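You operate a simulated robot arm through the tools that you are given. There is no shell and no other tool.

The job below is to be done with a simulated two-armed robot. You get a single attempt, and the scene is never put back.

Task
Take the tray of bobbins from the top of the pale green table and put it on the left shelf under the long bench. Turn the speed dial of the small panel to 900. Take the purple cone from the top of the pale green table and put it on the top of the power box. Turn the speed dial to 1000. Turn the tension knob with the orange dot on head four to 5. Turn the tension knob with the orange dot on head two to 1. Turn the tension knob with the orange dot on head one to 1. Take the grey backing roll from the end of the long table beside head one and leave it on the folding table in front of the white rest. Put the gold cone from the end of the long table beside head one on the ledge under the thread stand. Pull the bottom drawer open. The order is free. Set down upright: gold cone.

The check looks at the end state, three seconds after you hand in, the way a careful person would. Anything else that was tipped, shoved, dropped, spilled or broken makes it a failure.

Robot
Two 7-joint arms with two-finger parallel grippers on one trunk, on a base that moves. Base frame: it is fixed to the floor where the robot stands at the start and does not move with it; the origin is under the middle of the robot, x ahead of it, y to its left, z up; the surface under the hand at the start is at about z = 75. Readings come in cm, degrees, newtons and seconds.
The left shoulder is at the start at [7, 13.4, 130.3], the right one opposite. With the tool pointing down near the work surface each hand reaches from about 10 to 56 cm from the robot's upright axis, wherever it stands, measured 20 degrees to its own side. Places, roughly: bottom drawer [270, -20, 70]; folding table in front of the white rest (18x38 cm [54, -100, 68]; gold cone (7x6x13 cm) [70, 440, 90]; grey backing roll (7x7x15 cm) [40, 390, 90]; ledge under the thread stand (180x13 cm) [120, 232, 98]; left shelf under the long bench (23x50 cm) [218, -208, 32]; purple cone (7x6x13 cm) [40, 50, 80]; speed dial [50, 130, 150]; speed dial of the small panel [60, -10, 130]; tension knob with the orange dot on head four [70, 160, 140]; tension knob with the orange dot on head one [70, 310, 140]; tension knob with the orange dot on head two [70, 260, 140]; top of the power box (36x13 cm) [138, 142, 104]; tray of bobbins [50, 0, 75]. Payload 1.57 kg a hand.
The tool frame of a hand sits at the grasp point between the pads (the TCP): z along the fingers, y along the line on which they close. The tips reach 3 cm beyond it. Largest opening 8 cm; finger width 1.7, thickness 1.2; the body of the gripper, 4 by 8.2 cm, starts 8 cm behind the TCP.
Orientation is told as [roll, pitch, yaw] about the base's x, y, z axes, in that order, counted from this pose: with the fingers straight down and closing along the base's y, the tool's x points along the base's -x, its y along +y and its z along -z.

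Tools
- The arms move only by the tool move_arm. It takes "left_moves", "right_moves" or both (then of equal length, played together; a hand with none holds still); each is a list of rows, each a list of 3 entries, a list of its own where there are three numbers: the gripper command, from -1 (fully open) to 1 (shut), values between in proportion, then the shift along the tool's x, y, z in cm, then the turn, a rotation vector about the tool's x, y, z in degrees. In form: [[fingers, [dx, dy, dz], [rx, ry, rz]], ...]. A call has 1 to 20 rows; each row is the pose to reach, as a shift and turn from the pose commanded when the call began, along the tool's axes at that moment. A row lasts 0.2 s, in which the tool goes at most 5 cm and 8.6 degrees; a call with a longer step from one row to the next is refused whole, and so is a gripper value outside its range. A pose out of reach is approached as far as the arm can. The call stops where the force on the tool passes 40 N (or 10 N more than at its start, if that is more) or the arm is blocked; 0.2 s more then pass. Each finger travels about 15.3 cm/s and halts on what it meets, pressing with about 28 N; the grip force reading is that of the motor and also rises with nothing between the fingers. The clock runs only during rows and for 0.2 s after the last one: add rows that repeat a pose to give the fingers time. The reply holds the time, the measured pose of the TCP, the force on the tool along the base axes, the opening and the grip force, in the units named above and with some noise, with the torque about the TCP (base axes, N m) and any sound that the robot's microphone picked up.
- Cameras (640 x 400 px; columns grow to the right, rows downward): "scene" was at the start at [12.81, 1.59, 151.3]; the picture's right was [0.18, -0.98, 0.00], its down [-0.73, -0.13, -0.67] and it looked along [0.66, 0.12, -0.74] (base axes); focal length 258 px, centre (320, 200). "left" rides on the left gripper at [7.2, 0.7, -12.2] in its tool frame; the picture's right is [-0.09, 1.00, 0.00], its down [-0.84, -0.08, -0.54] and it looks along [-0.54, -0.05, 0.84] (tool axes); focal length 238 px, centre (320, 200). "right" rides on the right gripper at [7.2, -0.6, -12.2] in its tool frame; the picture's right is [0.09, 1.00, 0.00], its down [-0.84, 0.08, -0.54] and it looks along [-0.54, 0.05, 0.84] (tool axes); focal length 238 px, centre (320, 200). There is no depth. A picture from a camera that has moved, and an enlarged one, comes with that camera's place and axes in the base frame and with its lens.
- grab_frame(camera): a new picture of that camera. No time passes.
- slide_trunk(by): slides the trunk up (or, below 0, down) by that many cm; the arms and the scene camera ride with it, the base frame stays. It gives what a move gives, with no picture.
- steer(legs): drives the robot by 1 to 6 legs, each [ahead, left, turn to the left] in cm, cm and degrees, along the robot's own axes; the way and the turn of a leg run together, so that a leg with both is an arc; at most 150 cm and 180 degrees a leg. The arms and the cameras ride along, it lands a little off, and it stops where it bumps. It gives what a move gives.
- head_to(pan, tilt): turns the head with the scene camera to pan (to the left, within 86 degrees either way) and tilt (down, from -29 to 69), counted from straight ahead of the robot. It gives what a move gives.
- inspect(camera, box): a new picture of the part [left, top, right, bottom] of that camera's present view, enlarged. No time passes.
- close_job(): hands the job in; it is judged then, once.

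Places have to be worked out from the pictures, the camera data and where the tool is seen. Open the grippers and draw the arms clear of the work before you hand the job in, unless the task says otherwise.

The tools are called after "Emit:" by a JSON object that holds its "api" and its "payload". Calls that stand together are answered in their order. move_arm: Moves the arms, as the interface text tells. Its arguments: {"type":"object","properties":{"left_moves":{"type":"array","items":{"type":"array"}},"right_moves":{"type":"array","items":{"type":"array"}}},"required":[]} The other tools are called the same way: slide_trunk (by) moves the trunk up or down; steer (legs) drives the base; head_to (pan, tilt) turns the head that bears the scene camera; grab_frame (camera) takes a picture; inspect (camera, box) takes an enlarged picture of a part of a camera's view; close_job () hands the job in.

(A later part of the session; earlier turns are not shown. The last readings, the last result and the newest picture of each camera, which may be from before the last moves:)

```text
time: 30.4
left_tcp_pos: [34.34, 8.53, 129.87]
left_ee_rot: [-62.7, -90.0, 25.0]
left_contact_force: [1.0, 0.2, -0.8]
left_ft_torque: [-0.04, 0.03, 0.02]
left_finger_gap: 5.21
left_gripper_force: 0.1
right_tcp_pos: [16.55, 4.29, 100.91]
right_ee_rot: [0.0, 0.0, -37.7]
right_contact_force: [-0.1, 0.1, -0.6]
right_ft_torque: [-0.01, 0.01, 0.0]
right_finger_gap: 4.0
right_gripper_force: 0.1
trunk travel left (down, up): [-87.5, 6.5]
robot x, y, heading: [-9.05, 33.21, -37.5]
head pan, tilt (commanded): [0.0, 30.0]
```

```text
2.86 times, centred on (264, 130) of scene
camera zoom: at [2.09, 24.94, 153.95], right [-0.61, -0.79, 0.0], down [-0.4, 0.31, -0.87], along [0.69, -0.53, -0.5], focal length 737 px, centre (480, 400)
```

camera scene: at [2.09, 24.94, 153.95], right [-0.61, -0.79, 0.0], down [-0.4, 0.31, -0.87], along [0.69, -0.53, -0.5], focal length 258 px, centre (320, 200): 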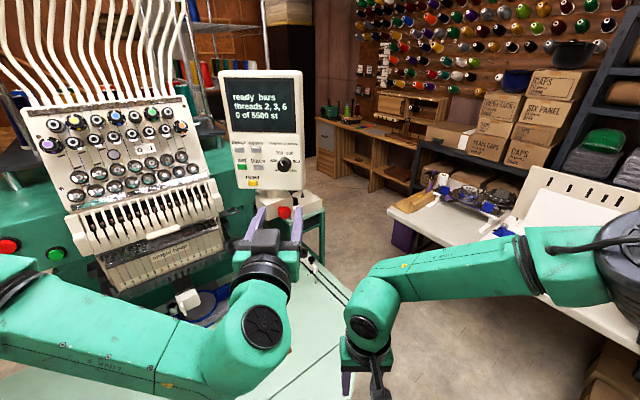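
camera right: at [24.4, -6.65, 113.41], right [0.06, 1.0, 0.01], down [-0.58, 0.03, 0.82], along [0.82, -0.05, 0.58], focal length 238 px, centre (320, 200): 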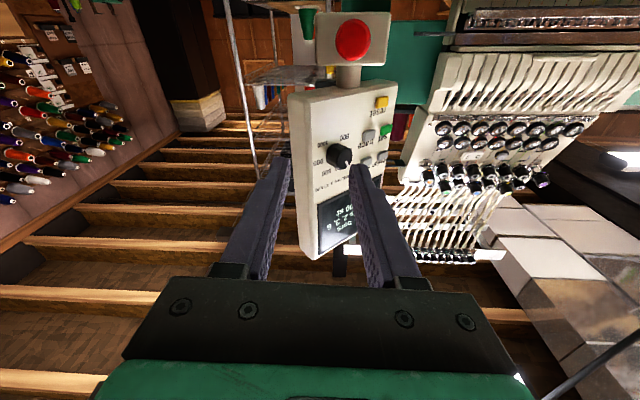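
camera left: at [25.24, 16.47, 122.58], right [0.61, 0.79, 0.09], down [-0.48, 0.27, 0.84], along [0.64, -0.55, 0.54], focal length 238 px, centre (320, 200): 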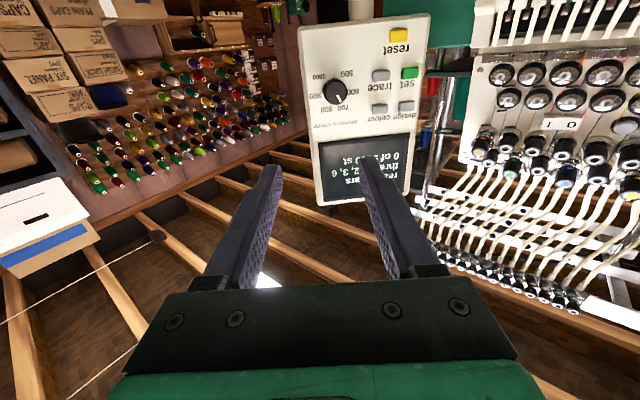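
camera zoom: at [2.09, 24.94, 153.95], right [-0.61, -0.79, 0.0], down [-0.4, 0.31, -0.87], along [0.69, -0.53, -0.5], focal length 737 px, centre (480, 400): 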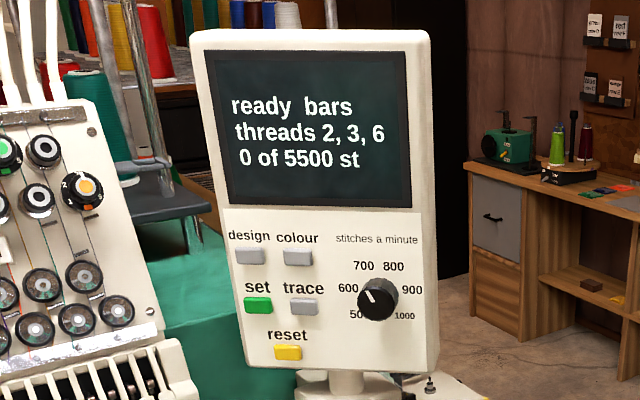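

Dial axis confirmed at [58.4, −6.8, 128.5], panel yaw 43°. I move the left hand to 9 cm in front of the panel on the dial's axis, opening the fingers.

Emit:
{"api": "move_arm", "payload": {"left_moves": [[-0.5, [0.2, 0.5, 2.8], [0.8, 0, 0]], [-0.5, [0.4, 1.0, 5.6], [1.5, 0, 0]], [-0.5, [0.6, 1.5, 8.4], [2.3, 0, 0]], [-0.5, [0.8, 2.0, 11.1], [3.0, 0, 0]], [-0.5, [1.0, 2.5, 13.9], [3.8, 0, 0]], [-0.5, [1.2, 3.0, 16.7], [4.5, 0, 0]], [-0.5, [1.4, 3.4, 19.5], [5.3, 0, 0]], [-0.5, [1.4, 3.4, 19.5], [5.3, 0, 0]]]}}

Emit:
{"api": "grab_frame", "payload": {"camera": "left"}}

Emit:
{"api": "grab_frame", "payload": {"camera": "scene"}}

```text
time: 32.1
left_tcp_pos: [51.9, -0.19, 128.61]
left_ee_rot: [-30.7, -89.9, -12.3]
left_contact_force: [0.5, 0.8, -0.2]
left_ft_torque: [0.0, 0.01, 0.0]
left_finger_gap: 5.99
left_gripper_force: 0.1
left hand out of reach, approached as far as the arm can: row 7, 8
right_tcp_pos: [16.53, 4.3, 100.95]
right_ee_rot: [-0.1, 0.0, -37.7]
right_contact_force: [-0.2, 0.1, 1.0]
right_ft_torque: [-0.04, -0.04, -0.01]
right_finger_gap: 4.01
right_gripper_force: 0.1
trunk travel left (down, up): [-87.5, 6.5]
robot x, y, heading: [-8.82, 33.47, -37.4]
head pan, tilt (commanded): [0.0, 30.0]
```

```text
taken
camera left: at [43.52, 8.52, 121.38], right [0.68, 0.73, 0.09], down [-0.45, 0.31, 0.84], along [0.58, -0.61, 0.54], focal length 238 px, centre (320, 200)
```

left: 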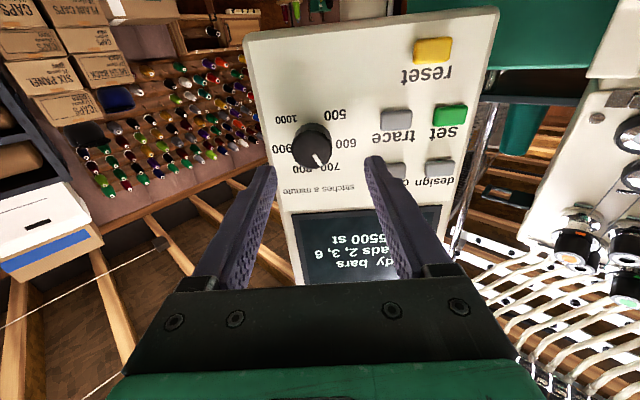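

```text
taken
camera scene: at [2.06, 24.98, 153.96], right [-0.61, -0.79, 0.0], down [-0.4, 0.31, -0.87], along [0.69, -0.53, -0.5], focal length 258 px, centre (320, 200)
```

scene: 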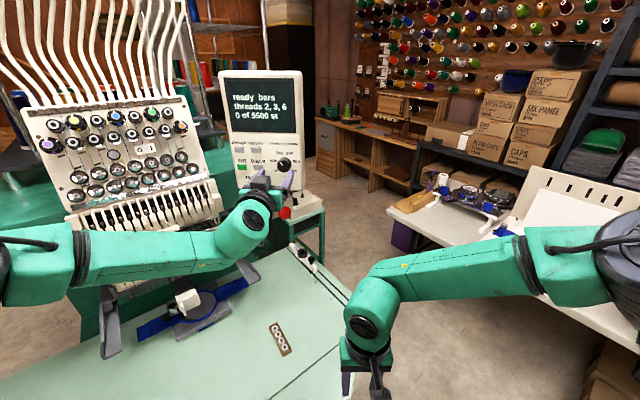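

The hand is on the axis but at the edge of its range. I look straight down to see how much clearance the base has to the table before edging forward.

Emit:
{"api": "head_to", "payload": {"pan": 0, "tilt": 69}}

Emit:
{"api": "grab_frame", "payload": {"camera": "scene"}}

```text
time: 33.2
left_tcp_pos: [52.01, -0.34, 128.5]
left_ee_rot: [-21.7, -90.1, -21.3]
left_contact_force: [-0.2, -0.9, 0.0]
left_ft_torque: [0.03, 0.01, 0.02]
left_finger_gap: 5.98
left_gripper_force: 0.1
right_tcp_pos: [16.57, 4.2, 100.84]
right_ee_rot: [0.0, 0.0, -37.7]
right_contact_force: [-0.2, 0.6, 0.5]
right_ft_torque: [0.02, -0.04, 0.05]
right_finger_gap: 4.0
right_gripper_force: 0.1
trunk travel left (down, up): [-87.5, 6.5]
robot x, y, heading: [-9.07, 33.36, -37.7]
head pan, tilt (commanded): [0.0, 68.8]
```

```text
taken
camera scene: at [-0.63, 27.02, 148.81], right [-0.61, -0.79, 0.0], down [-0.74, 0.57, -0.36], along [0.29, -0.22, -0.93], focal length 258 px, centre (320, 200)
```

scene: 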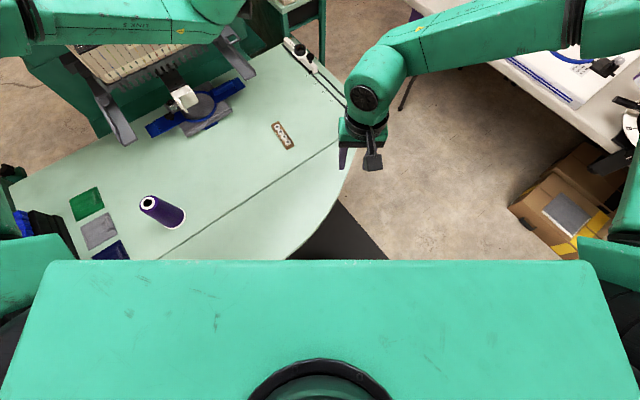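

The base still has some room, but first I test whether the hand can roll −54° here (pre-turn for the dial).

Emit:
{"api": "move_arm", "payload": {"left_moves": [[-0.5, [0, 0, 0], [0, 0, -6]], [-0.5, [0, 0, 0], [0, 0, -12]], [-0.5, [0, 0, 0], [0, 0, -18]], [-0.5, [0, 0, 0], [0, 0, -24]], [-0.5, [0, 0, 0], [0, 0, -30]], [-0.5, [0, 0, 0], [0, 0, -36]], [-0.5, [0, 0, 0], [0, 0, -42]], [-0.5, [0, 0, 0], [0, 0, -48]], [-0.5, [0, 0, 0], [0, 0, -54]], [-0.5, [0, 0, 0], [0, 0, -54]]]}}

Emit:
{"api": "grab_frame", "payload": {"camera": "left"}}

```text
time: 35.4
left_tcp_pos: [50.41, 0.97, 132.53]
left_ee_rot: [-89.8, -36.1, 46.9]
left_contact_force: [0.1, -0.4, 0.6]
left_ft_torque: [0.0, -0.03, 0.05]
left_finger_gap: 6.0
left_gripper_force: 0.1
left hand out of reach, approached as far as the arm can: row 7, 8, 9, 10
right_tcp_pos: [16.5, 4.27, 100.95]
right_ee_rot: [0.0, 0.0, -37.7]
right_contact_force: [0.4, -0.4, 0.1]
right_ft_torque: [0.01, -0.01, 0.01]
right_finger_gap: 4.0
right_gripper_force: 0.0
trunk travel left (down, up): [-87.5, 6.5]
robot x, y, heading: [-8.98, 33.45, -37.8]
head pan, tilt (commanded): [0.0, 68.8]
```

```text
taken
camera left: at [37.83, 5.32, 127.8], right [0.45, 0.49, -0.75], down [0.03, 0.83, 0.56], along [0.89, -0.27, 0.35], focal length 238 px, centre (320, 200)
```

left: 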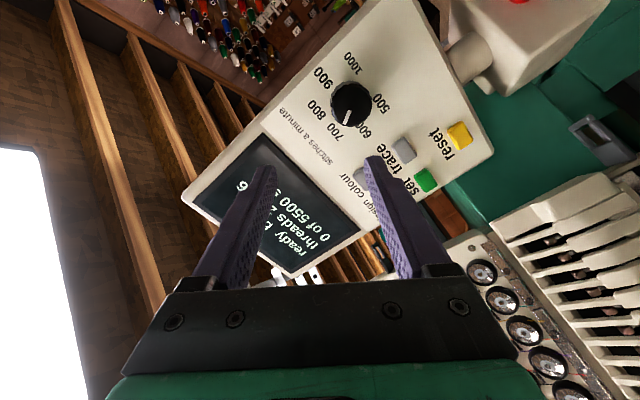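

Rolling negative runs into a joint limit. I return to roll 0 and test how far the hand can roll the positive way instead, still in free air.

Emit:
{"api": "move_arm", "payload": {"left_moves": [[-0.5, [0, 0, 0], [0, 0, 6]], [-0.5, [0, 0, 0], [0, 0, 12]], [-0.5, [0, 0, 0], [0, 0, 18]], [-0.5, [0, 0, 0], [0, 0, 24]], [-0.5, [0, 0, 0], [0, 0, 30]], [-0.5, [0, 0, 0], [0, 0, 36]], [-0.5, [0, 0, 0], [0, 0, 42]], [-0.5, [0, 0, 0], [0, 0, 48]], [-0.5, [0, 0, 0], [0, 0, 54]], [-0.5, [0, 0, 0], [0, 0, 54]]]}}

Emit:
{"api": "move_arm", "payload": {"left_moves": [[-0.5, [0, 0, 0], [0, 0, 8]], [-0.5, [0, 0, 0], [0, 0, 16]], [-0.5, [0, 0, 0], [0, 0, 24]], [-0.5, [0, 0, 0], [0, 0, 32]], [-0.5, [0, 0, 0], [0, 0, 40]], [-0.5, [0, 0, 0], [0, 0, 48]], [-0.5, [0, 0, 0], [0, 0, 56]], [-0.5, [0, 0, 0], [0, 0, 64]], [-0.5, [0, 0, 0], [0, 0, 72]], [-0.5, [0, 0, 0], [0, 0, 80]], [-0.5, [0, 0, 0], [0, 0, 88]], [-0.5, [0, 0, 0], [0, 0, 96]], [-0.5, [0, 0, 0], [0, 0, 104]], [-0.5, [0, 0, 0], [0, 0, 108]], [-0.5, [0, 0, 0], [0, 0, 108]]]}}

Emit:
{"api": "grab_frame", "payload": {"camera": "left"}}

```text
time: 37.6
left_tcp_pos: [50.2, 1.11, 132.61]
left_ee_rot: [84.2, -89.8, -127.1]
left_contact_force: [0.5, 0.7, -0.7]
left_ft_torque: [0.0, -0.01, 0.0]
left_finger_gap: 5.97
left_gripper_force: 0.0
right_tcp_pos: [16.64, 4.18, 101.07]
right_ee_rot: [-0.1, -0.1, -37.6]
right_contact_force: [0.2, 0.3, -0.2]
right_ft_torque: [-0.01, -0.01, -0.02]
right_finger_gap: 3.99
right_gripper_force: 0.0
trunk travel left (down, up): [-87.5, 6.5]
robot x, y, heading: [-8.99, 33.4, -37.8]
head pan, tilt (commanded): [0.0, 68.8]
```

```text
time: 40.8
left_tcp_pos: [50.22, 1.1, 132.56]
left_ee_rot: [90.0, 18.1, -132.9]
left_contact_force: [-0.1, -0.6, -0.8]
left_ft_torque: [0.0, -0.01, 0.01]
left_finger_gap: 6.03
left_gripper_force: 0.1
right_tcp_pos: [16.66, 4.25, 100.82]
right_ee_rot: [0.0, 0.0, -37.7]
right_contact_force: [0.1, -1.2, 0.5]
right_ft_torque: [0.0, 0.0, 0.0]
right_finger_gap: 4.0
right_gripper_force: 0.0
trunk travel left (down, up): [-87.5, 6.5]
robot x, y, heading: [-9.15, 33.8, -37.5]
head pan, tilt (commanded): [0.0, 68.8]
```

```text
taken
camera left: at [45.97, 14.21, 135.47], right [-0.27, -0.29, 0.92], down [-0.92, -0.2, -0.33], along [0.28, -0.94, -0.21], focal length 238 px, centre (320, 200)
```

left: 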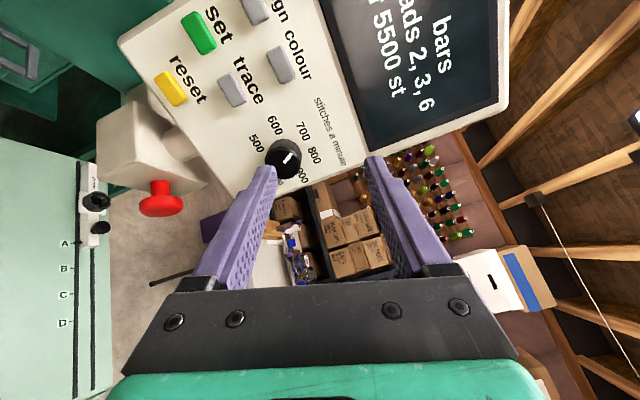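

Positive roll is free up to +108°, so I'll grip at roll 0 and turn +108°. I roll back to 0 and centre the hand on the dial axis 9 cm out.

Emit:
{"api": "move_arm", "payload": {"left_moves": [[-0.5, [0, 0, 0], [0, 0, -8]], [-0.5, [0, 0, 0], [0, 0, -16]], [-0.5, [0, 0, 0], [0, 0, -24]], [-0.5, [0, 0, 0], [0, 0, -32]], [-0.5, [0, 0, 0], [0, 0, -40]], [-0.5, [0, 0, 0], [0, 0, -48]], [-0.5, [0, 0, 0], [0, 0, -56]], [-0.5, [0, 0, 0], [0, 0, -64]], [-0.5, [0, 0, 0], [0, 0, -72]], [-0.5, [0, 0, 0], [0, 0, -80]], [-0.5, [0, 0, 0], [0, 0, -88]], [-0.5, [-0.7, -1.9, 1.2], [0, 0, -96]], [-0.5, [-1.48, -3.83, 2.4], [0, 0, -104]], [-0.5, [-1.48, -3.83, 2.4], [0, 0, -108]], [-0.5, [-1.48, -3.83, 2.4], [0, 0, -108]]]}}

Emit:
{"api": "grab_frame", "payload": {"camera": "left"}}

Emit:
{"api": "inspect", "payload": {"camera": "left", "box": [260, 90, 380, 180]}}

```text
time: 44.0
left_tcp_pos: [51.82, -0.4, 128.62]
left_ee_rot: [-59.8, -89.9, 16.8]
left_contact_force: [0.3, 0.0, -0.5]
left_ft_torque: [0.01, -0.03, 0.01]
left_finger_gap: 6.0
left_gripper_force: 0.0
left hand out of reach, approached as far as the arm can: row 13, 14, 15
right_tcp_pos: [16.57, 4.26, 100.97]
right_ee_rot: [0.0, 0.0, -37.6]
right_contact_force: [-0.6, 0.2, 0.7]
right_ft_torque: [-0.02, 0.0, 0.01]
right_finger_gap: 4.03
right_gripper_force: 0.0
trunk travel left (down, up): [-87.5, 6.5]
robot x, y, heading: [-9.05, 33.28, -37.9]
head pan, tilt (commanded): [0.0, 68.8]
```

```text
taken
camera left: at [43.47, 8.44, 121.44], right [0.68, 0.73, 0.09], down [-0.45, 0.31, 0.84], along [0.58, -0.61, 0.54], focal length 238 px, centre (320, 200)
```

left: 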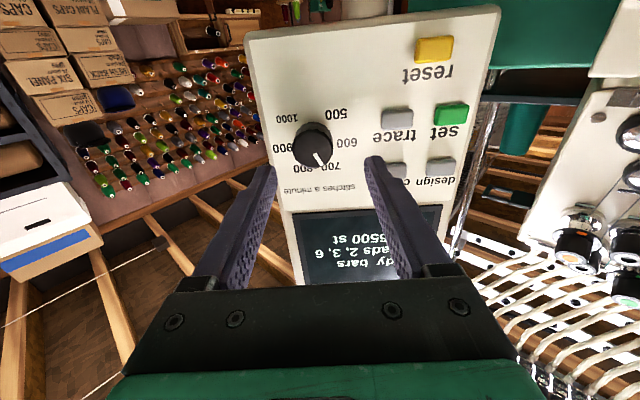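

```text
4.44 times, centred on (320, 135) of left
camera zoom: at [43.47, 8.44, 121.44], right [0.68, 0.73, 0.09], down [-0.45, 0.31, 0.84], along [0.58, -0.61, 0.54], focal length 1059 px, centre (320, 489)
```

zoom: 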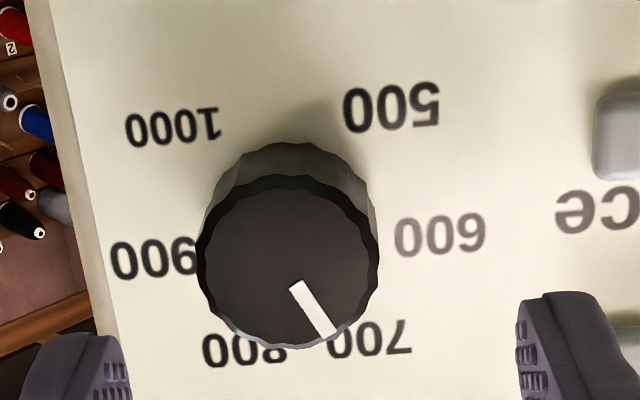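

Aligned within half a centimetre (axis is at tool y −0.5, panel 9.2 cm ahead). Since roll 0 is near a limit, I use roll +40 as the starting grip and correct the offset.

Emit:
{"api": "move_arm", "payload": {"left_moves": [[-0.5, [0, -0.1, 0], [0, 0, 8]], [-0.5, [0, -0.2, 0], [0, 0, 16]], [-0.5, [0, -0.3, 0], [0, 0, 24]], [-0.5, [0, -0.4, 0], [0, 0, 32]], [-0.5, [0, -0.5, 0], [0, 0, 40]], [-0.5, [0, -0.5, 0], [0, 0, 40]], [-0.5, [0, -0.5, 0], [0, 0, 40]]]}}

Emit:
{"api": "grab_frame", "payload": {"camera": "left"}}

Emit:
{"api": "inspect", "payload": {"camera": "left", "box": [240, 70, 400, 190]}}

```text
time: 45.6
left_tcp_pos: [51.49, -0.43, 128.86]
left_ee_rot: [90.0, -50.1, -132.9]
left_contact_force: [-0.6, -0.8, -0.2]
left_ft_torque: [0.02, 0.01, 0.0]
left_finger_gap: 6.02
left_gripper_force: 0.0
left hand out of reach, approached as far as the arm can: row 5, 6, 7
right_tcp_pos: [16.48, 4.21, 100.97]
right_ee_rot: [0.0, 0.0, -37.7]
right_contact_force: [0.5, 0.6, -0.9]
right_ft_torque: [-0.02, 0.01, 0.04]
right_finger_gap: 3.99
right_gripper_force: 0.0
trunk travel left (down, up): [-87.5, 6.5]
robot x, y, heading: [-9.17, 33.82, -37.8]
head pan, tilt (commanded): [0.0, 68.8]
```

```text
taken
camera left: at [46.13, 11.62, 123.7], right [0.48, 0.51, 0.71], down [-0.8, -0.07, 0.59], along [0.35, -0.85, 0.38], focal length 238 px, centre (320, 200)
```

left: 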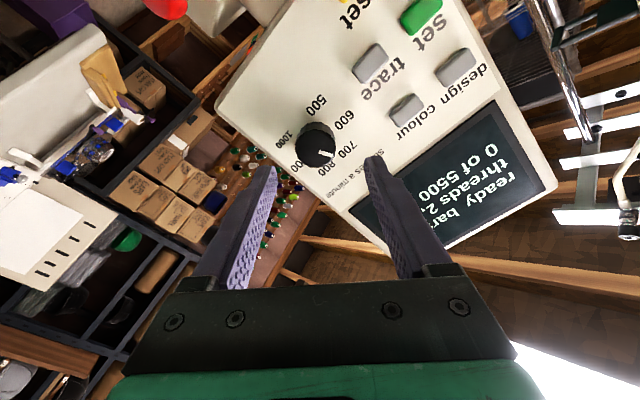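

```text
3.33 times, centred on (320, 130) of left
camera zoom: at [46.13, 11.62, 123.7], right [0.48, 0.51, 0.71], down [-0.8, -0.07, 0.59], along [0.35, -0.85, 0.38], focal length 794 px, centre (320, 433)
```

zoom: 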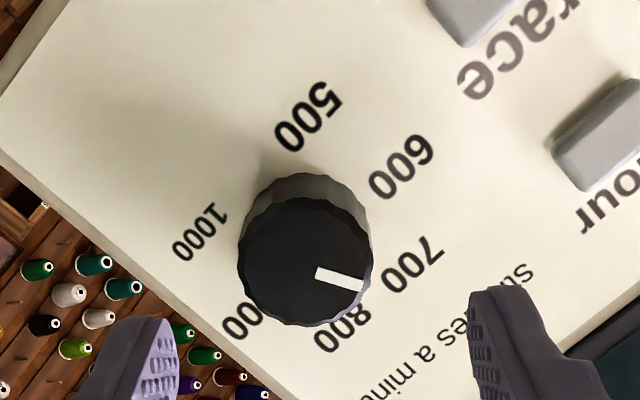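

Reach is the limit here, not roll. I retract 5 cm, then drive 5 cm forward (still no closer to the table edge than at the start).

Emit:
{"api": "move_arm", "payload": {"left_moves": [[-0.5, [0, 0, -2.5], [0, 0, 0]], [-0.5, [0, 0, -5], [0, 0, 0]], [-0.5, [0, 0, -5], [0, 0, 0]]]}}

Emit:
{"api": "steer", "payload": {"legs": [[5, 0, 0]]}}

Emit:
{"api": "grab_frame", "payload": {"camera": "left"}}

Emit:
{"api": "inspect", "payload": {"camera": "left", "box": [240, 70, 400, 190]}}

```text
time: 46.4
left_tcp_pos: [47.83, 3.07, 128.71]
left_ee_rot: [89.9, -50.1, -132.8]
left_contact_force: [0.3, 0.5, -0.7]
left_ft_torque: [0.0, -0.04, 0.01]
left_finger_gap: 5.99
left_gripper_force: 0.0
right_tcp_pos: [16.6, 4.17, 100.82]
right_ee_rot: [0.0, 0.0, -37.7]
right_contact_force: [-0.8, -0.1, 0.2]
right_ft_torque: [0.02, 0.01, 0.03]
right_finger_gap: 3.99
right_gripper_force: 0.1
trunk travel left (down, up): [-87.5, 6.5]
robot x, y, heading: [-9.24, 33.19, -37.8]
head pan, tilt (commanded): [0.0, 68.8]
```

```text
time: 47.3
left_tcp_pos: [50.97, 0.74, 129.22]
left_ee_rot: [90.8, -49.9, -133.6]
left_contact_force: [-1.3, 0.7, 0.9]
left_ft_torque: [0.02, 0.01, 0.01]
left_finger_gap: 6.01
left_gripper_force: 0.1
right_tcp_pos: [19.97, 1.69, 101.13]
right_ee_rot: [0.0, -0.5, -37.6]
right_contact_force: [-0.6, 0.4, 0.9]
right_ft_torque: [-0.04, -0.04, 0.0]
right_finger_gap: 4.0
right_gripper_force: 0.1
trunk travel left (down, up): [-87.5, 6.5]
robot x, y, heading: [-5.27, 30.3, -37.6]
head pan, tilt (commanded): [0.0, 68.8]
```

```text
taken
camera left: at [45.68, 12.69, 124.13], right [0.47, 0.52, 0.71], down [-0.81, -0.06, 0.59], along [0.35, -0.85, 0.39], focal length 238 px, centre (320, 200)
```

left: 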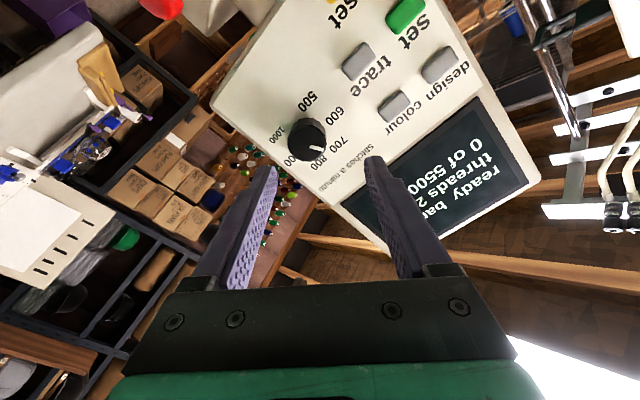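

```text
3.33 times, centred on (320, 130) of left
camera zoom: at [45.68, 12.69, 124.13], right [0.47, 0.52, 0.71], down [-0.81, -0.06, 0.59], along [0.35, -0.85, 0.39], focal length 794 px, centre (320, 433)
```

zoom: 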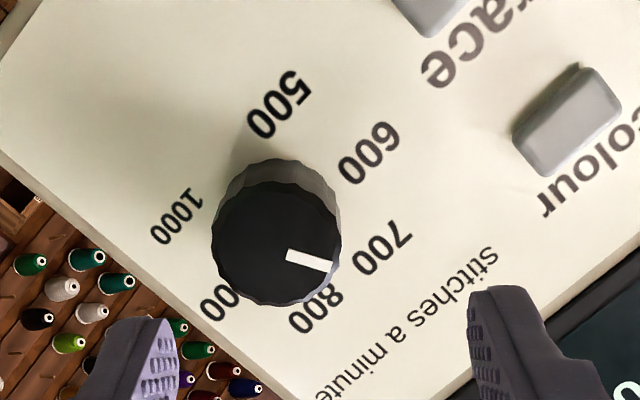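

The dial axis is now at tool offset (+0.2, −1.0) with the panel 10.6 cm ahead. I shift onto the axis and advance half-way, then re-check.

Emit:
{"api": "move_arm", "payload": {"left_moves": [[-0.6, [0.11, -0.5, 1.5], [0, 0, 0]], [-0.6, [0.22, -1.0, 3], [0, 0, 0]], [-0.6, [0.22, -1.0, 3.6], [0, 0, 0]], [-0.6, [0.22, -1.0, 3.6], [0, 0, 0]]]}}

Emit:
{"api": "inspect", "payload": {"camera": "left", "box": [220, 60, 420, 200]}}

```text
time: 48.3
left_tcp_pos: [53.86, -2.89, 127.96]
left_ee_rot: [89.8, -50.1, -132.9]
left_contact_force: [1.3, 1.3, -0.6]
left_ft_torque: [-0.04, 0.0, 0.01]
left_finger_gap: 6.4
left_gripper_force: 0.1
right_tcp_pos: [20.56, 1.17, 100.84]
right_ee_rot: [0.0, 0.0, -37.7]
right_contact_force: [1.4, -0.7, 1.0]
right_ft_torque: [-0.02, -0.05, 0.0]
right_finger_gap: 3.99
right_gripper_force: 0.0
trunk travel left (down, up): [-87.5, 6.5]
robot x, y, heading: [-4.81, 29.96, -37.6]
head pan, tilt (commanded): [0.0, 68.8]
```

```text
2.86 times, centred on (320, 130) of left
camera zoom: at [48.62, 9.16, 122.8], right [0.48, 0.51, 0.71], down [-0.8, -0.07, 0.59], along [0.35, -0.85, 0.38], focal length 681 px, centre (320, 400)
```

zoom: 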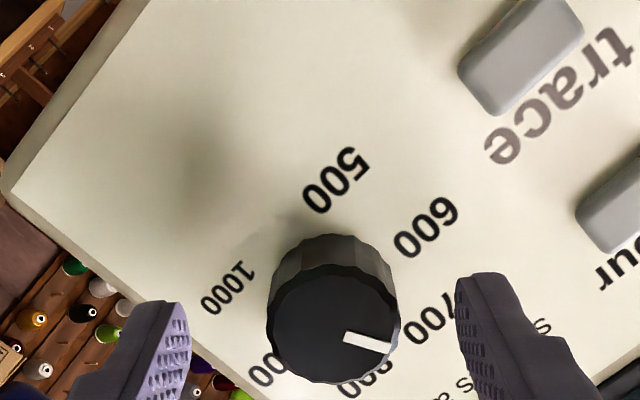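

The hand needs a small correction (−0.5, +0.35) and about 2 cm more. I apply it, advance 1.9 cm, and look again before closing.

Emit:
{"api": "move_arm", "payload": {"left_moves": [[-0.6, [-0.5, 0.35, 0], [0, 0, 0]], [-0.6, [-0.5, 0.35, 1.0], [0, 0, 0]], [-0.6, [-0.5, 0.35, 1.9], [0, 0, 0]], [-0.6, [-0.5, 0.35, 1.9], [0, 0, 0]]]}}

Emit:
{"api": "inspect", "payload": {"camera": "left", "box": [220, 60, 420, 200]}}

Emit:
{"api": "head_to", "payload": {"pan": 0, "tilt": 35}}

Emit:
{"api": "grab_frame", "payload": {"camera": "scene"}}

```text
time: 49.3
left_tcp_pos: [55.16, -3.37, 128.8]
left_ee_rot: [89.9, -50.1, -133.0]
left_contact_force: [-0.7, -0.9, -0.1]
left_ft_torque: [0.0, 0.0, -0.03]
left_finger_gap: 6.4
left_gripper_force: 0.0
left hand out of reach, approached as far as the arm can: row 3, 4
right_tcp_pos: [20.55, 1.38, 100.95]
right_ee_rot: [0.0, 0.1, -37.8]
right_contact_force: [0.6, 0.3, 0.7]
right_ft_torque: [-0.02, -0.02, 0.0]
right_finger_gap: 3.96
right_gripper_force: 0.1
trunk travel left (down, up): [-87.5, 6.5]
robot x, y, heading: [-5.26, 30.35, -37.7]
head pan, tilt (commanded): [0.0, 68.8]
```

```text
2.86 times, centred on (320, 130) of left
camera zoom: at [49.83, 8.6, 123.71], right [0.48, 0.51, 0.71], down [-0.8, -0.07, 0.59], along [0.35, -0.86, 0.38], focal length 681 px, centre (320, 400)
```

zoom: 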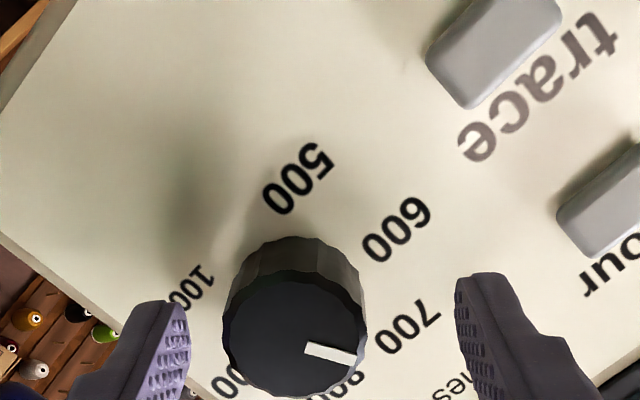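

```text
time: 50.3
left_tcp_pos: [55.16, -3.35, 128.88]
left_ee_rot: [89.9, -50.0, -133.1]
left_contact_force: [0.5, -0.8, -0.3]
left_ft_torque: [-0.02, 0.0, -0.01]
left_finger_gap: 6.4
left_gripper_force: 0.0
right_tcp_pos: [20.45, 1.32, 100.84]
right_ee_rot: [0.0, 0.0, -37.7]
right_contact_force: [0.1, -0.8, -0.7]
right_ft_torque: [0.03, 0.0, 0.01]
right_finger_gap: 4.01
right_gripper_force: 0.1
trunk travel left (down, up): [-87.5, 6.5]
robot x, y, heading: [-5.24, 30.58, -37.7]
head pan, tilt (commanded): [0.0, 35.0]
```

```text
taken
camera scene: at [5.8, 22.07, 153.17], right [-0.61, -0.79, 0.0], down [-0.45, 0.35, -0.82], along [0.65, -0.5, -0.57], focal length 258 px, centre (320, 200)
```

scene: 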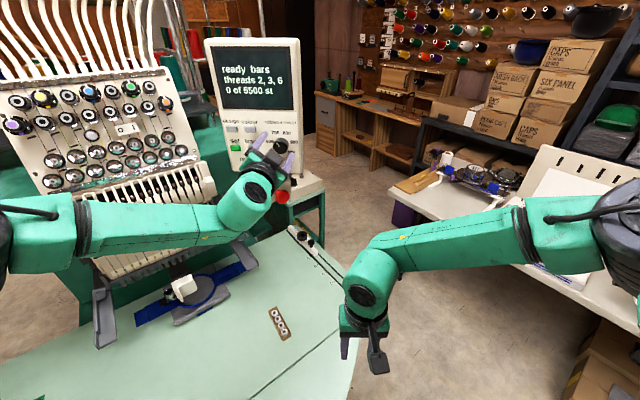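

Again the arm stops short at about 68 cm ahead of the robot. Before driving closer I look back at the robot's own base with the right wrist camera to judge the clearance to the table.

Emit:
{"api": "move_arm", "payload": {"right_moves": [[0, [0, 0, -1], [0, 8, 0]], [0, [0, 0, -2], [0, 16, 0]], [0, [0, 0, -3], [0, 24, 0]], [0, [0, 0, -4], [0, 32, 0]], [0, [0, 0, -5], [0, 40, 0]], [0, [0, 0, -6], [0, 48, 0]], [0, [0, 0, -7], [0, 56, 0]], [0, [0, 0, -7], [0, 56, 0]]]}}

Emit:
{"api": "grab_frame", "payload": {"camera": "right"}}

```text
time: 52.1
left_tcp_pos: [55.07, -3.51, 128.86]
left_ee_rot: [90.0, -50.0, -133.0]
left_contact_force: [-1.1, 0.1, -0.2]
left_ft_torque: [0.0, 0.01, -0.02]
left_finger_gap: 6.37
left_gripper_force: 0.0
right_tcp_pos: [20.48, 1.29, 107.93]
right_ee_rot: [0.0, 56.1, -37.7]
right_contact_force: [0.6, -0.4, 0.6]
right_ft_torque: [0.02, 0.01, 0.04]
right_finger_gap: 4.02
right_gripper_force: 0.1
trunk travel left (down, up): [-87.5, 6.5]
robot x, y, heading: [-5.0, 30.37, -37.5]
head pan, tilt (commanded): [0.0, 35.0]
```

```text
taken
camera right: at [25.01, -2.93, 120.71], right [0.57, 0.82, 0.08], down [0.77, -0.5, -0.39], along [-0.28, 0.28, -0.92], focal length 238 px, centre (320, 200)
```

right: 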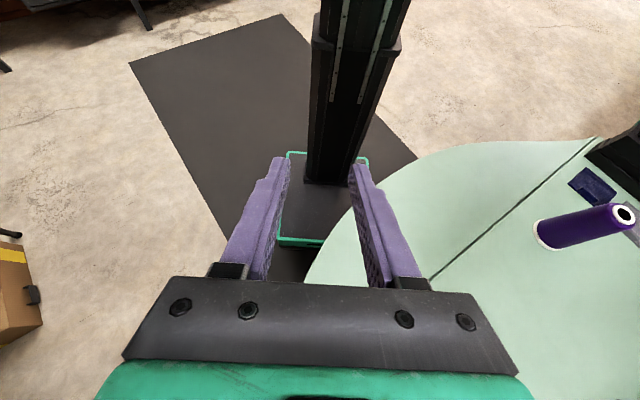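

The base is a low platform that slides under the table and the column still has ~11 cm to the table edge, so another 5 cm forward is safe. I retract the left hand, restore the right hand, then drive.

Emit:
{"api": "move_arm", "payload": {"left_moves": [[-0.6, [0, 0, -3], [0, 0, 0]], [-0.6, [0, 0, -6], [0, 0, 0]], [-0.6, [0, 0, -6], [0, 0, 0]], [-0.6, [0, 0, -6], [0, 0, 0]], [-0.6, [0, 0, -6], [0, 0, 0]], [-0.6, [0, 0, -6], [0, 0, 0]], [-0.6, [0, 0, -6], [0, 0, 0]], [-0.6, [0, 0, -6], [0, 0, 0]]], "right_moves": [[0, [0, 0, 0], [0, -8, 0]], [0, [0, 0, 0], [0, -16, 0]], [0, [0, 0, 0], [0, -24, 0]], [0, [0, 0, 0], [0, -32, 0]], [0, [0, 0, 0], [0, -40, 0]], [0, [0, 0, 0], [0, -48, 0]], [0, [0, 0, 0], [0, -56, 0]], [0, [0, 0, 0], [0, -56, 0]]]}}

Emit:
{"api": "steer", "payload": {"legs": [[5, 0, 0]]}}

Emit:
{"api": "head_to", "payload": {"pan": 0, "tilt": 34}}

Emit:
{"api": "inspect", "payload": {"camera": "left", "box": [220, 60, 420, 200]}}

```text
time: 53.9
left_tcp_pos: [50.95, 0.6, 128.71]
left_ee_rot: [90.0, -49.9, -132.9]
left_contact_force: [0.5, -0.4, -0.6]
left_ft_torque: [-0.01, 0.0, 0.02]
left_finger_gap: 6.41
left_gripper_force: 0.1
right_tcp_pos: [20.48, 1.4, 107.83]
right_ee_rot: [0.1, -0.1, -37.8]
right_contact_force: [0.1, -0.2, -0.4]
right_ft_torque: [-0.01, 0.03, 0.03]
right_finger_gap: 3.99
right_gripper_force: 0.2
trunk travel left (down, up): [-87.5, 6.5]
robot x, y, heading: [-5.16, 30.39, -37.6]
head pan, tilt (commanded): [0.0, 35.0]
```

```text
time: 54.8
left_tcp_pos: [54.05, -1.92, 129.24]
left_ee_rot: [90.7, -49.9, -133.5]
left_contact_force: [-0.4, 0.1, 1.2]
left_ft_torque: [0.01, 0.01, -0.01]
left_finger_gap: 6.4
left_gripper_force: 0.0
right_tcp_pos: [23.72, -1.14, 108.23]
right_ee_rot: [0.0, -0.5, -37.6]
right_contact_force: [-0.6, -0.1, 0.4]
right_ft_torque: [-0.04, -0.03, -0.02]
right_finger_gap: 3.98
right_gripper_force: 0.2
trunk travel left (down, up): [-87.5, 6.5]
robot x, y, heading: [-1.37, 27.53, -37.5]
head pan, tilt (commanded): [0.0, 35.0]
```

```text
time: 55.4
left_tcp_pos: [54.39, -2.17, 128.89]
left_ee_rot: [90.3, -50.0, -133.1]
left_contact_force: [0.6, 0.2, 0.2]
left_ft_torque: [0.0, 0.01, -0.04]
left_finger_gap: 6.39
left_gripper_force: 0.1
right_tcp_pos: [24.12, -1.33, 107.99]
right_ee_rot: [0.0, -0.2, -37.6]
right_contact_force: [-0.9, 0.1, 0.0]
right_ft_torque: [-0.02, -0.03, -0.03]
right_finger_gap: 4.0
right_gripper_force: 0.1
trunk travel left (down, up): [-87.5, 6.5]
robot x, y, heading: [-1.88, 27.64, -37.7]
head pan, tilt (commanded): [0.0, 34.0]
```

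```text
2.86 times, centred on (320, 130) of left
camera zoom: at [49.11, 9.87, 123.69], right [0.48, 0.52, 0.71], down [-0.81, -0.07, 0.59], along [0.35, -0.85, 0.38], focal length 681 px, centre (320, 400)
```

zoom: 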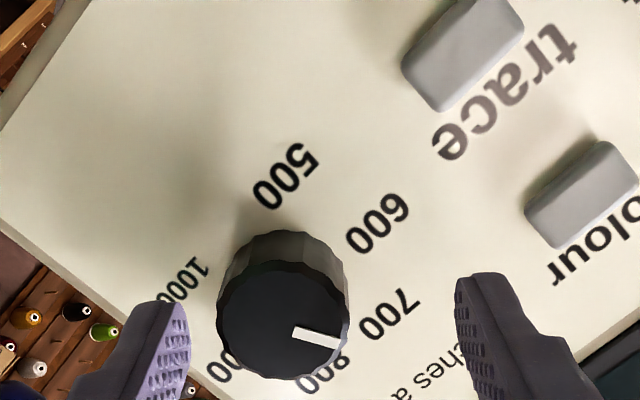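

Settled now: offset (−0.5, −0.87) and the panel 6 cm ahead. I correct and advance 2.5 cm.

Emit:
{"api": "move_arm", "payload": {"left_moves": [[-0.6, [-0.5, -0.87, 0], [0, 0, 0]], [-0.6, [-0.5, -0.87, 0], [0, 0, 0]], [-0.6, [-0.5, -0.87, 1.2], [0, 0, 0]], [-0.6, [-0.5, -0.87, 2.4], [0, 0, 0]], [-0.6, [-0.5, -0.87, 2.4], [0, 0, 0]]]}}

Emit:
{"api": "inspect", "payload": {"camera": "left", "box": [220, 60, 420, 200]}}

Emit:
{"api": "inspect", "payload": {"camera": "scene", "box": [200, 20, 340, 220]}}

```text
time: 56.6
left_tcp_pos: [55.72, -4.74, 128.53]
left_ee_rot: [90.1, -50.0, -133.0]
left_contact_force: [-0.2, 0.5, -0.4]
left_ft_torque: [0.0, 0.03, 0.0]
left_finger_gap: 6.39
left_gripper_force: 0.0
right_tcp_pos: [24.23, -1.45, 107.86]
right_ee_rot: [0.0, 0.1, -37.7]
right_contact_force: [1.0, -0.3, 0.3]
right_ft_torque: [0.04, 0.0, 0.03]
right_finger_gap: 4.03
right_gripper_force: 0.2
trunk travel left (down, up): [-87.5, 6.5]
robot x, y, heading: [-1.54, 27.55, -37.5]
head pan, tilt (commanded): [0.0, 34.0]
```

```text
2.86 times, centred on (320, 130) of left
camera zoom: at [50.4, 7.4, 123.44], right [0.48, 0.52, 0.71], down [-0.8, -0.07, 0.59], along [0.35, -0.85, 0.38], focal length 681 px, centre (320, 400)
```

zoom: 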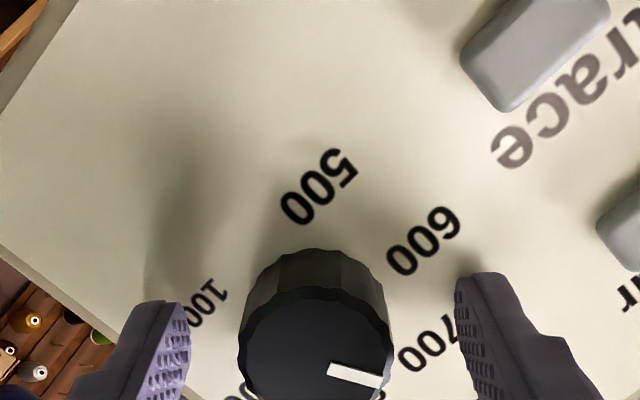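

```text
2.00 times, centred on (270, 120) of scene
camera zoom: at [9.58, 19.19, 153.34], right [-0.61, -0.79, 0.0], down [-0.44, 0.34, -0.83], along [0.66, -0.51, -0.56], focal length 516 px, centre (420, 360)
```

zoom: 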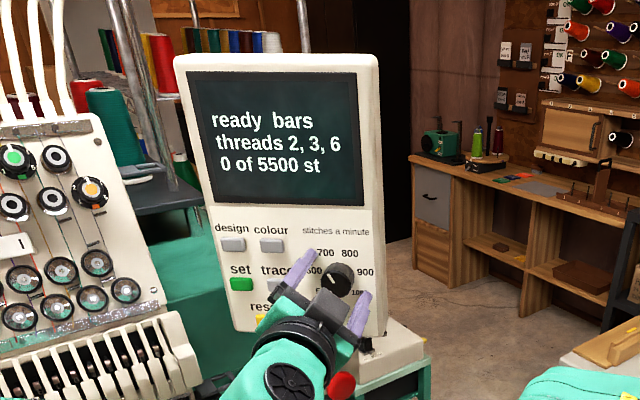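

The fingers straddle the knob well. I close on it.

Emit:
{"api": "move_arm", "payload": {"left_moves": [[0, [0, 0, 0], [0, 0, 0]], [0.3, [0, 0, 0], [0, 0, 0]], [0.6, [0, 0, 0], [0, 0, 0]], [1, [0, 0, 0], [0, 0, 0]], [1, [0, 0, 0], [0, 0, 0]]]}}

Emit:
{"api": "inspect", "payload": {"camera": "left", "box": [220, 60, 420, 200]}}

```text
time: 57.8
left_tcp_pos: [55.75, -4.68, 128.5]
left_ee_rot: [90.0, -50.1, -132.9]
left_contact_force: [-1.1, -0.8, -4.3]
left_ft_torque: [-0.47, -0.51, 0.7]
left_finger_gap: 3.41
left_gripper_force: 41.9
right_tcp_pos: [24.27, -1.7, 107.79]
right_ee_rot: [-0.1, 0.1, -37.6]
right_contact_force: [-0.4, 0.2, 0.0]
right_ft_torque: [0.01, -0.02, 0.01]
right_finger_gap: 4.01
right_gripper_force: 0.0
trunk travel left (down, up): [-87.5, 6.5]
robot x, y, heading: [-1.4, 27.67, -37.6]
head pan, tilt (commanded): [0.0, 34.0]
```

```text
2.86 times, centred on (320, 130) of left
camera zoom: at [50.43, 7.31, 123.38], right [0.48, 0.52, 0.71], down [-0.8, -0.07, 0.59], along [0.35, -0.85, 0.38], focal length 681 px, centre (320, 400)
```

zoom: 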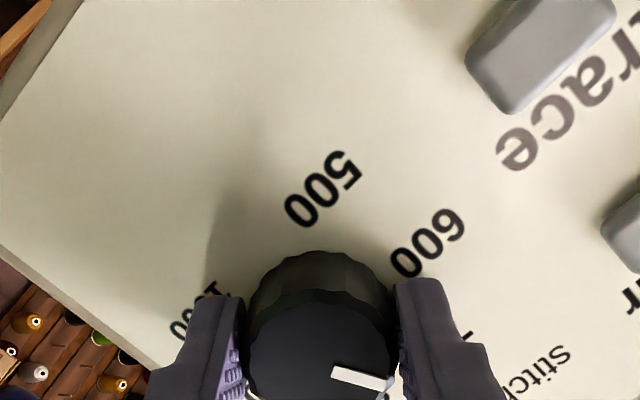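

Grip is solid at 3.4 cm. I turn clockwise +54° first and check.

Emit:
{"api": "move_arm", "payload": {"left_moves": [[1, [0, 0, 0], [0, 0, 6]], [1, [0, 0, 0], [0, 0, 12]], [1, [0, 0, 0], [0, 0, 18]], [1, [0, 0, 0], [0, 0, 24]], [1, [0, 0, 0], [0, 0, 30]], [1, [0, 0, 0], [0, 0, 36]], [1, [0, 0, 0], [0, 0, 42]], [1, [0, 0, 0], [0, 0, 48]], [1, [0, 0, 0], [0, 0, 54]], [1, [0, 0, 0], [0, 0, 54]]]}}

Emit:
{"api": "inspect", "payload": {"camera": "left", "box": [220, 60, 420, 200]}}

Emit:
{"api": "inspect", "payload": {"camera": "scene", "box": [260, 100, 340, 180]}}

```text
time: 60.0
left_tcp_pos: [55.74, -4.63, 128.54]
left_ee_rot: [90.1, 4.1, -132.9]
left_contact_force: [3.1, -1.1, 6.1]
left_ft_torque: [0.28, 0.21, -0.72]
left_finger_gap: 3.44
left_gripper_force: 41.2
right_tcp_pos: [24.33, -1.51, 107.83]
right_ee_rot: [0.0, 0.1, -37.5]
right_contact_force: [-0.8, -0.1, 1.4]
right_ft_torque: [-0.01, 0.01, 0.01]
right_finger_gap: 3.99
right_gripper_force: 0.0
trunk travel left (down, up): [-87.5, 6.5]
robot x, y, heading: [-1.66, 27.51, -37.7]
head pan, tilt (commanded): [0.0, 34.0]
```

```text
2.86 times, centred on (320, 130) of left
camera zoom: at [51.81, 8.79, 129.66], right [-0.11, -0.12, 0.99], down [-0.96, -0.24, -0.14], along [0.25, -0.96, -0.09], focal length 681 px, centre (320, 400)
```

zoom: 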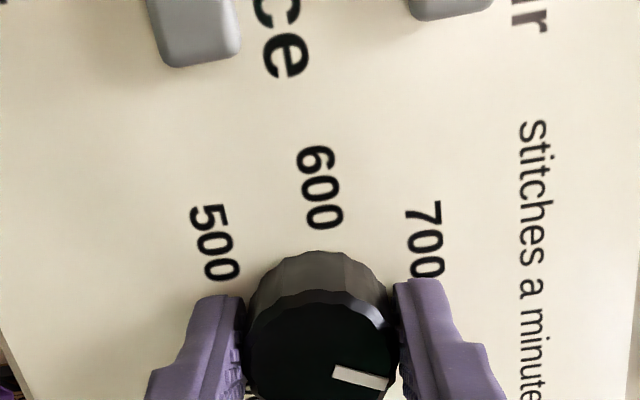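

```text
5.00 times, centred on (300, 140) of scene
camera zoom: at [9.62, 19.13, 153.33], right [-0.61, -0.79, 0.0], down [-0.44, 0.34, -0.83], along [0.66, -0.51, -0.56], focal length 1290 px, centre (420, 500)
```

zoom: 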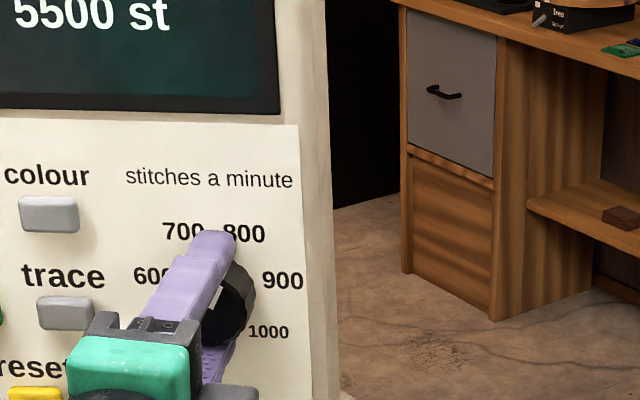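

The knob turns with the hand without slip. I turn the remaining +54°.

Emit:
{"api": "move_arm", "payload": {"left_moves": [[1, [0, 0, 0], [0, 0, 6]], [1, [0, 0, 0], [0, 0, 12]], [1, [0, 0, 0], [0, 0, 18]], [1, [0, 0, 0], [0, 0, 24]], [1, [0, 0, 0], [0, 0, 30]], [1, [0, 0, 0], [0, 0, 36]], [1, [0, 0, 0], [0, 0, 42]], [1, [0, 0, 0], [0, 0, 48]], [1, [0, 0, 0], [0, 0, 54]], [1, [0, 0, 0], [0, 0, 54]]]}}

Emit:
{"api": "inspect", "payload": {"camera": "left", "box": [220, 60, 420, 200]}}

Emit:
{"api": "inspect", "payload": {"camera": "scene", "box": [260, 100, 340, 180]}}

```text
time: 62.2
left_tcp_pos: [55.73, -4.77, 128.65]
left_ee_rot: [90.3, 58.1, -132.6]
left_contact_force: [4.4, -5.1, 13.6]
left_ft_torque: [0.4, 0.41, 0.73]
left_finger_gap: 3.41
left_gripper_force: 41.4
right_tcp_pos: [24.31, -1.7, 107.78]
right_ee_rot: [0.0, 0.0, -37.7]
right_contact_force: [0.0, 0.3, 0.2]
right_ft_torque: [0.0, -0.01, 0.01]
right_finger_gap: 4.01
right_gripper_force: 0.0
trunk travel left (down, up): [-87.5, 6.5]
robot x, y, heading: [-1.41, 27.29, -37.7]
head pan, tilt (commanded): [0.0, 34.0]
```

```text
2.86 times, centred on (320, 130) of left
camera zoom: at [49.1, 5.92, 134.96], right [-0.61, -0.65, 0.45], down [-0.65, 0.09, -0.75], along [0.45, -0.75, -0.48], focal length 681 px, centre (320, 400)
```

zoom: 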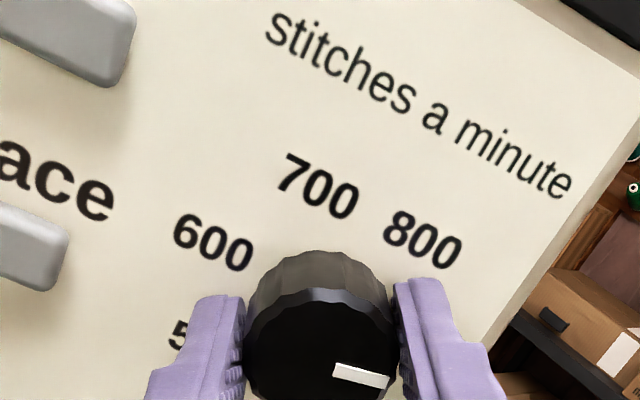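

```text
5.00 times, centred on (300, 140) of scene
camera zoom: at [9.58, 19.05, 153.33], right [-0.61, -0.79, 0.0], down [-0.44, 0.34, -0.83], along [0.66, -0.51, -0.56], focal length 1290 px, centre (420, 500)
```

zoom: 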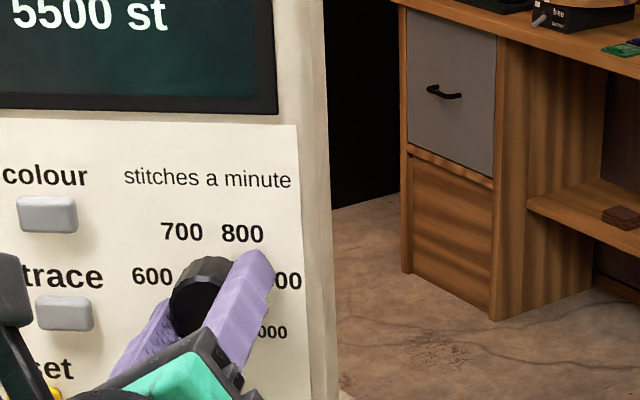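

Turned 108° in total with no slip. I open and back straight off along the tool axis, then check the reading.

Emit:
{"api": "move_arm", "payload": {"left_moves": [[0.5, [0, 0, 0], [0, 0, 0]], [0, [0, 0, 0], [0, 0, 0]], [-0.6, [0, 0, 0], [0, 0, 0]], [-0.6, [0, 0, 0], [0, 0, 0]], [-0.6, [0, 0, -2], [0, 0, 0]], [-0.6, [0, 0, -5], [0, 0, 0]], [-0.6, [0, 0, -8], [0, 0, 0]], [-0.6, [0, 0, -8], [0, 0, 0]]]}}

Emit:
{"api": "inspect", "payload": {"camera": "left", "box": [220, 60, 420, 200]}}

Emit:
{"api": "inspect", "payload": {"camera": "scene", "box": [260, 100, 340, 180]}}

```text
time: 64.0
left_tcp_pos: [49.87, 0.65, 128.39]
left_ee_rot: [89.9, 58.0, -132.9]
left_contact_force: [-0.9, -0.2, 0.1]
left_ft_torque: [-0.02, -0.01, 0.02]
left_finger_gap: 6.42
left_gripper_force: 0.1
right_tcp_pos: [24.31, -1.61, 107.75]
right_ee_rot: [0.0, 0.0, -37.5]
right_contact_force: [0.3, -0.5, -0.4]
right_ft_torque: [0.0, -0.02, -0.01]
right_finger_gap: 4.02
right_gripper_force: 0.1
trunk travel left (down, up): [-87.5, 6.5]
robot x, y, heading: [-1.72, 27.26, -37.9]
head pan, tilt (commanded): [0.0, 34.0]
```

```text
2.86 times, centred on (320, 130) of left
camera zoom: at [43.32, 11.29, 134.94], right [-0.61, -0.65, 0.45], down [-0.65, 0.09, -0.75], along [0.45, -0.75, -0.48], focal length 681 px, centre (320, 400)
```

zoom: 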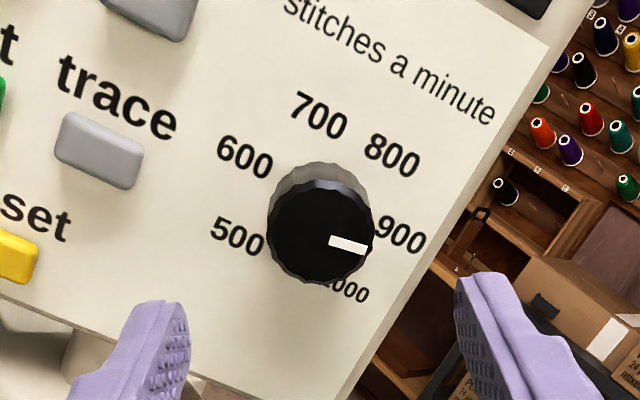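

```text
5.00 times, centred on (300, 140) of scene
camera zoom: at [9.67, 19.09, 153.32], right [-0.61, -0.79, 0.0], down [-0.44, 0.34, -0.83], along [0.66, -0.51, -0.56], focal length 1290 px, centre (420, 500)
```

zoom: 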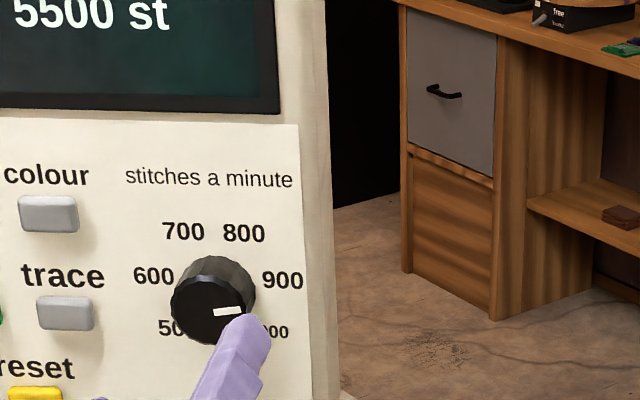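

The dial now reads 900 (pointer ≈ 79–81°). Next I retract the left hand, unroll it and return it to fingers-down so I can pick up the tray and the purple cone.

Emit:
{"api": "move_arm", "payload": {"left_moves": [[-0.6, [0, 0, -0.7], [0, 0, -8.2]], [-0.6, [0, 0, -1.4], [0, 0, -16.4]], [-0.6, [0, 0, -2.1], [0, 0, -24.7]], [-0.6, [0, 0, -2.8], [0, 0, -32.9]], [-0.6, [0, 0, -3.5], [0, 0, -41.1]], [-0.6, [0, 0, -4.2], [0, 0, -49.3]], [-0.6, [0, 0, -4.9], [0, 0, -57.6]], [-0.6, [0, 0, -5.6], [0, 0, -65.8]], [-0.6, [0, 0, -6.3], [0, 0, -74]], [-0.6, [0, 0, -7], [0, 0, -82.2]], [-0.6, [0, 0, -7.7], [0, 0, -90.4]], [-0.6, [0, 0, -8.4], [0, 0, -98.7]], [-0.6, [0, 0, -9.1], [0, 0, -106.9]], [-0.6, [0, 0, -9.8], [0, 0, -115.1]], [-0.6, [0, 0, -10.5], [0, 0, -123.3]], [-0.6, [0, 0, -11.2], [0, 0, -131.6]], [-0.6, [0, 0, -12], [0, 0, -139.8]], [-0.6, [0, 0, -12], [0, 0, -148]], [-0.6, [0, 0, -12], [0, 0, -148]]]}}

Emit:
{"api": "move_arm", "payload": {"left_moves": [[-0.6, [1.2, 0, -0.8], [0, 7.5, 0]], [-0.6, [2.4, 0, -1.6], [0, 15, 0]], [-0.6, [3.6, 0, -2.4], [0, 22.5, 0]], [-0.6, [4.8, 0, -3.2], [0, 30, 0]], [-0.6, [6, 0, -4], [0, 37.5, 0]], [-0.6, [7.2, 0, -4.8], [0, 45, 0]], [-0.6, [8.4, 0, -5.6], [0, 52.5, 0]], [-0.6, [9.6, 0, -6.4], [0, 60, 0]], [-0.6, [10.8, 0, -7.2], [0, 67.5, 0]], [-0.6, [12, 0, -8], [0, 75, 0]], [-0.6, [13.2, 0, -8.8], [0, 82.5, 0]], [-0.6, [14, 0, -9], [0, 90, 0]], [-0.6, [14, 0, -9], [0, 90, 0]]]}}

```text
time: 68.0
left_tcp_pos: [43.26, 6.19, 129.87]
left_ee_rot: [91.5, -79.3, -133.6]
left_contact_force: [-0.7, 0.4, 0.0]
left_ft_torque: [0.04, -0.02, -0.03]
left_finger_gap: 6.4
left_gripper_force: 0.0
left hand out of reach, approached as far as the arm can: row 13, 14, 15, 16, 17, 18, 19
right_tcp_pos: [24.23, -1.56, 107.84]
right_ee_rot: [-0.1, 0.0, -37.6]
right_contact_force: [0.5, -0.1, -0.4]
right_ft_torque: [0.02, 0.03, 0.0]
right_finger_gap: 3.98
right_gripper_force: 0.1
trunk travel left (down, up): [-87.5, 6.5]
robot x, y, heading: [-1.37, 27.41, -37.4]
head pan, tilt (commanded): [0.0, 34.0]
```

```text
time: 70.8
left_tcp_pos: [38.47, 14.29, 116.02]
left_ee_rot: [10.7, -0.2, -42.2]
left_contact_force: [1.2, 0.3, -0.6]
left_ft_torque: [0.02, 0.01, 0.03]
left_finger_gap: 6.38
left_gripper_force: 0.1
left hand out of reach, approached as far as the arm can: row 1, 2, 3, 4, 5, 6, 7
right_tcp_pos: [24.09, -1.45, 107.86]
right_ee_rot: [0.0, 0.0, -37.6]
right_contact_force: [-0.1, 0.3, 0.2]
right_ft_torque: [-0.03, 0.0, -0.02]
right_finger_gap: 4.01
right_gripper_force: 0.1
trunk travel left (down, up): [-87.5, 6.5]
robot x, y, heading: [-1.6, 27.5, -37.9]
head pan, tilt (commanded): [0.0, 34.0]
```

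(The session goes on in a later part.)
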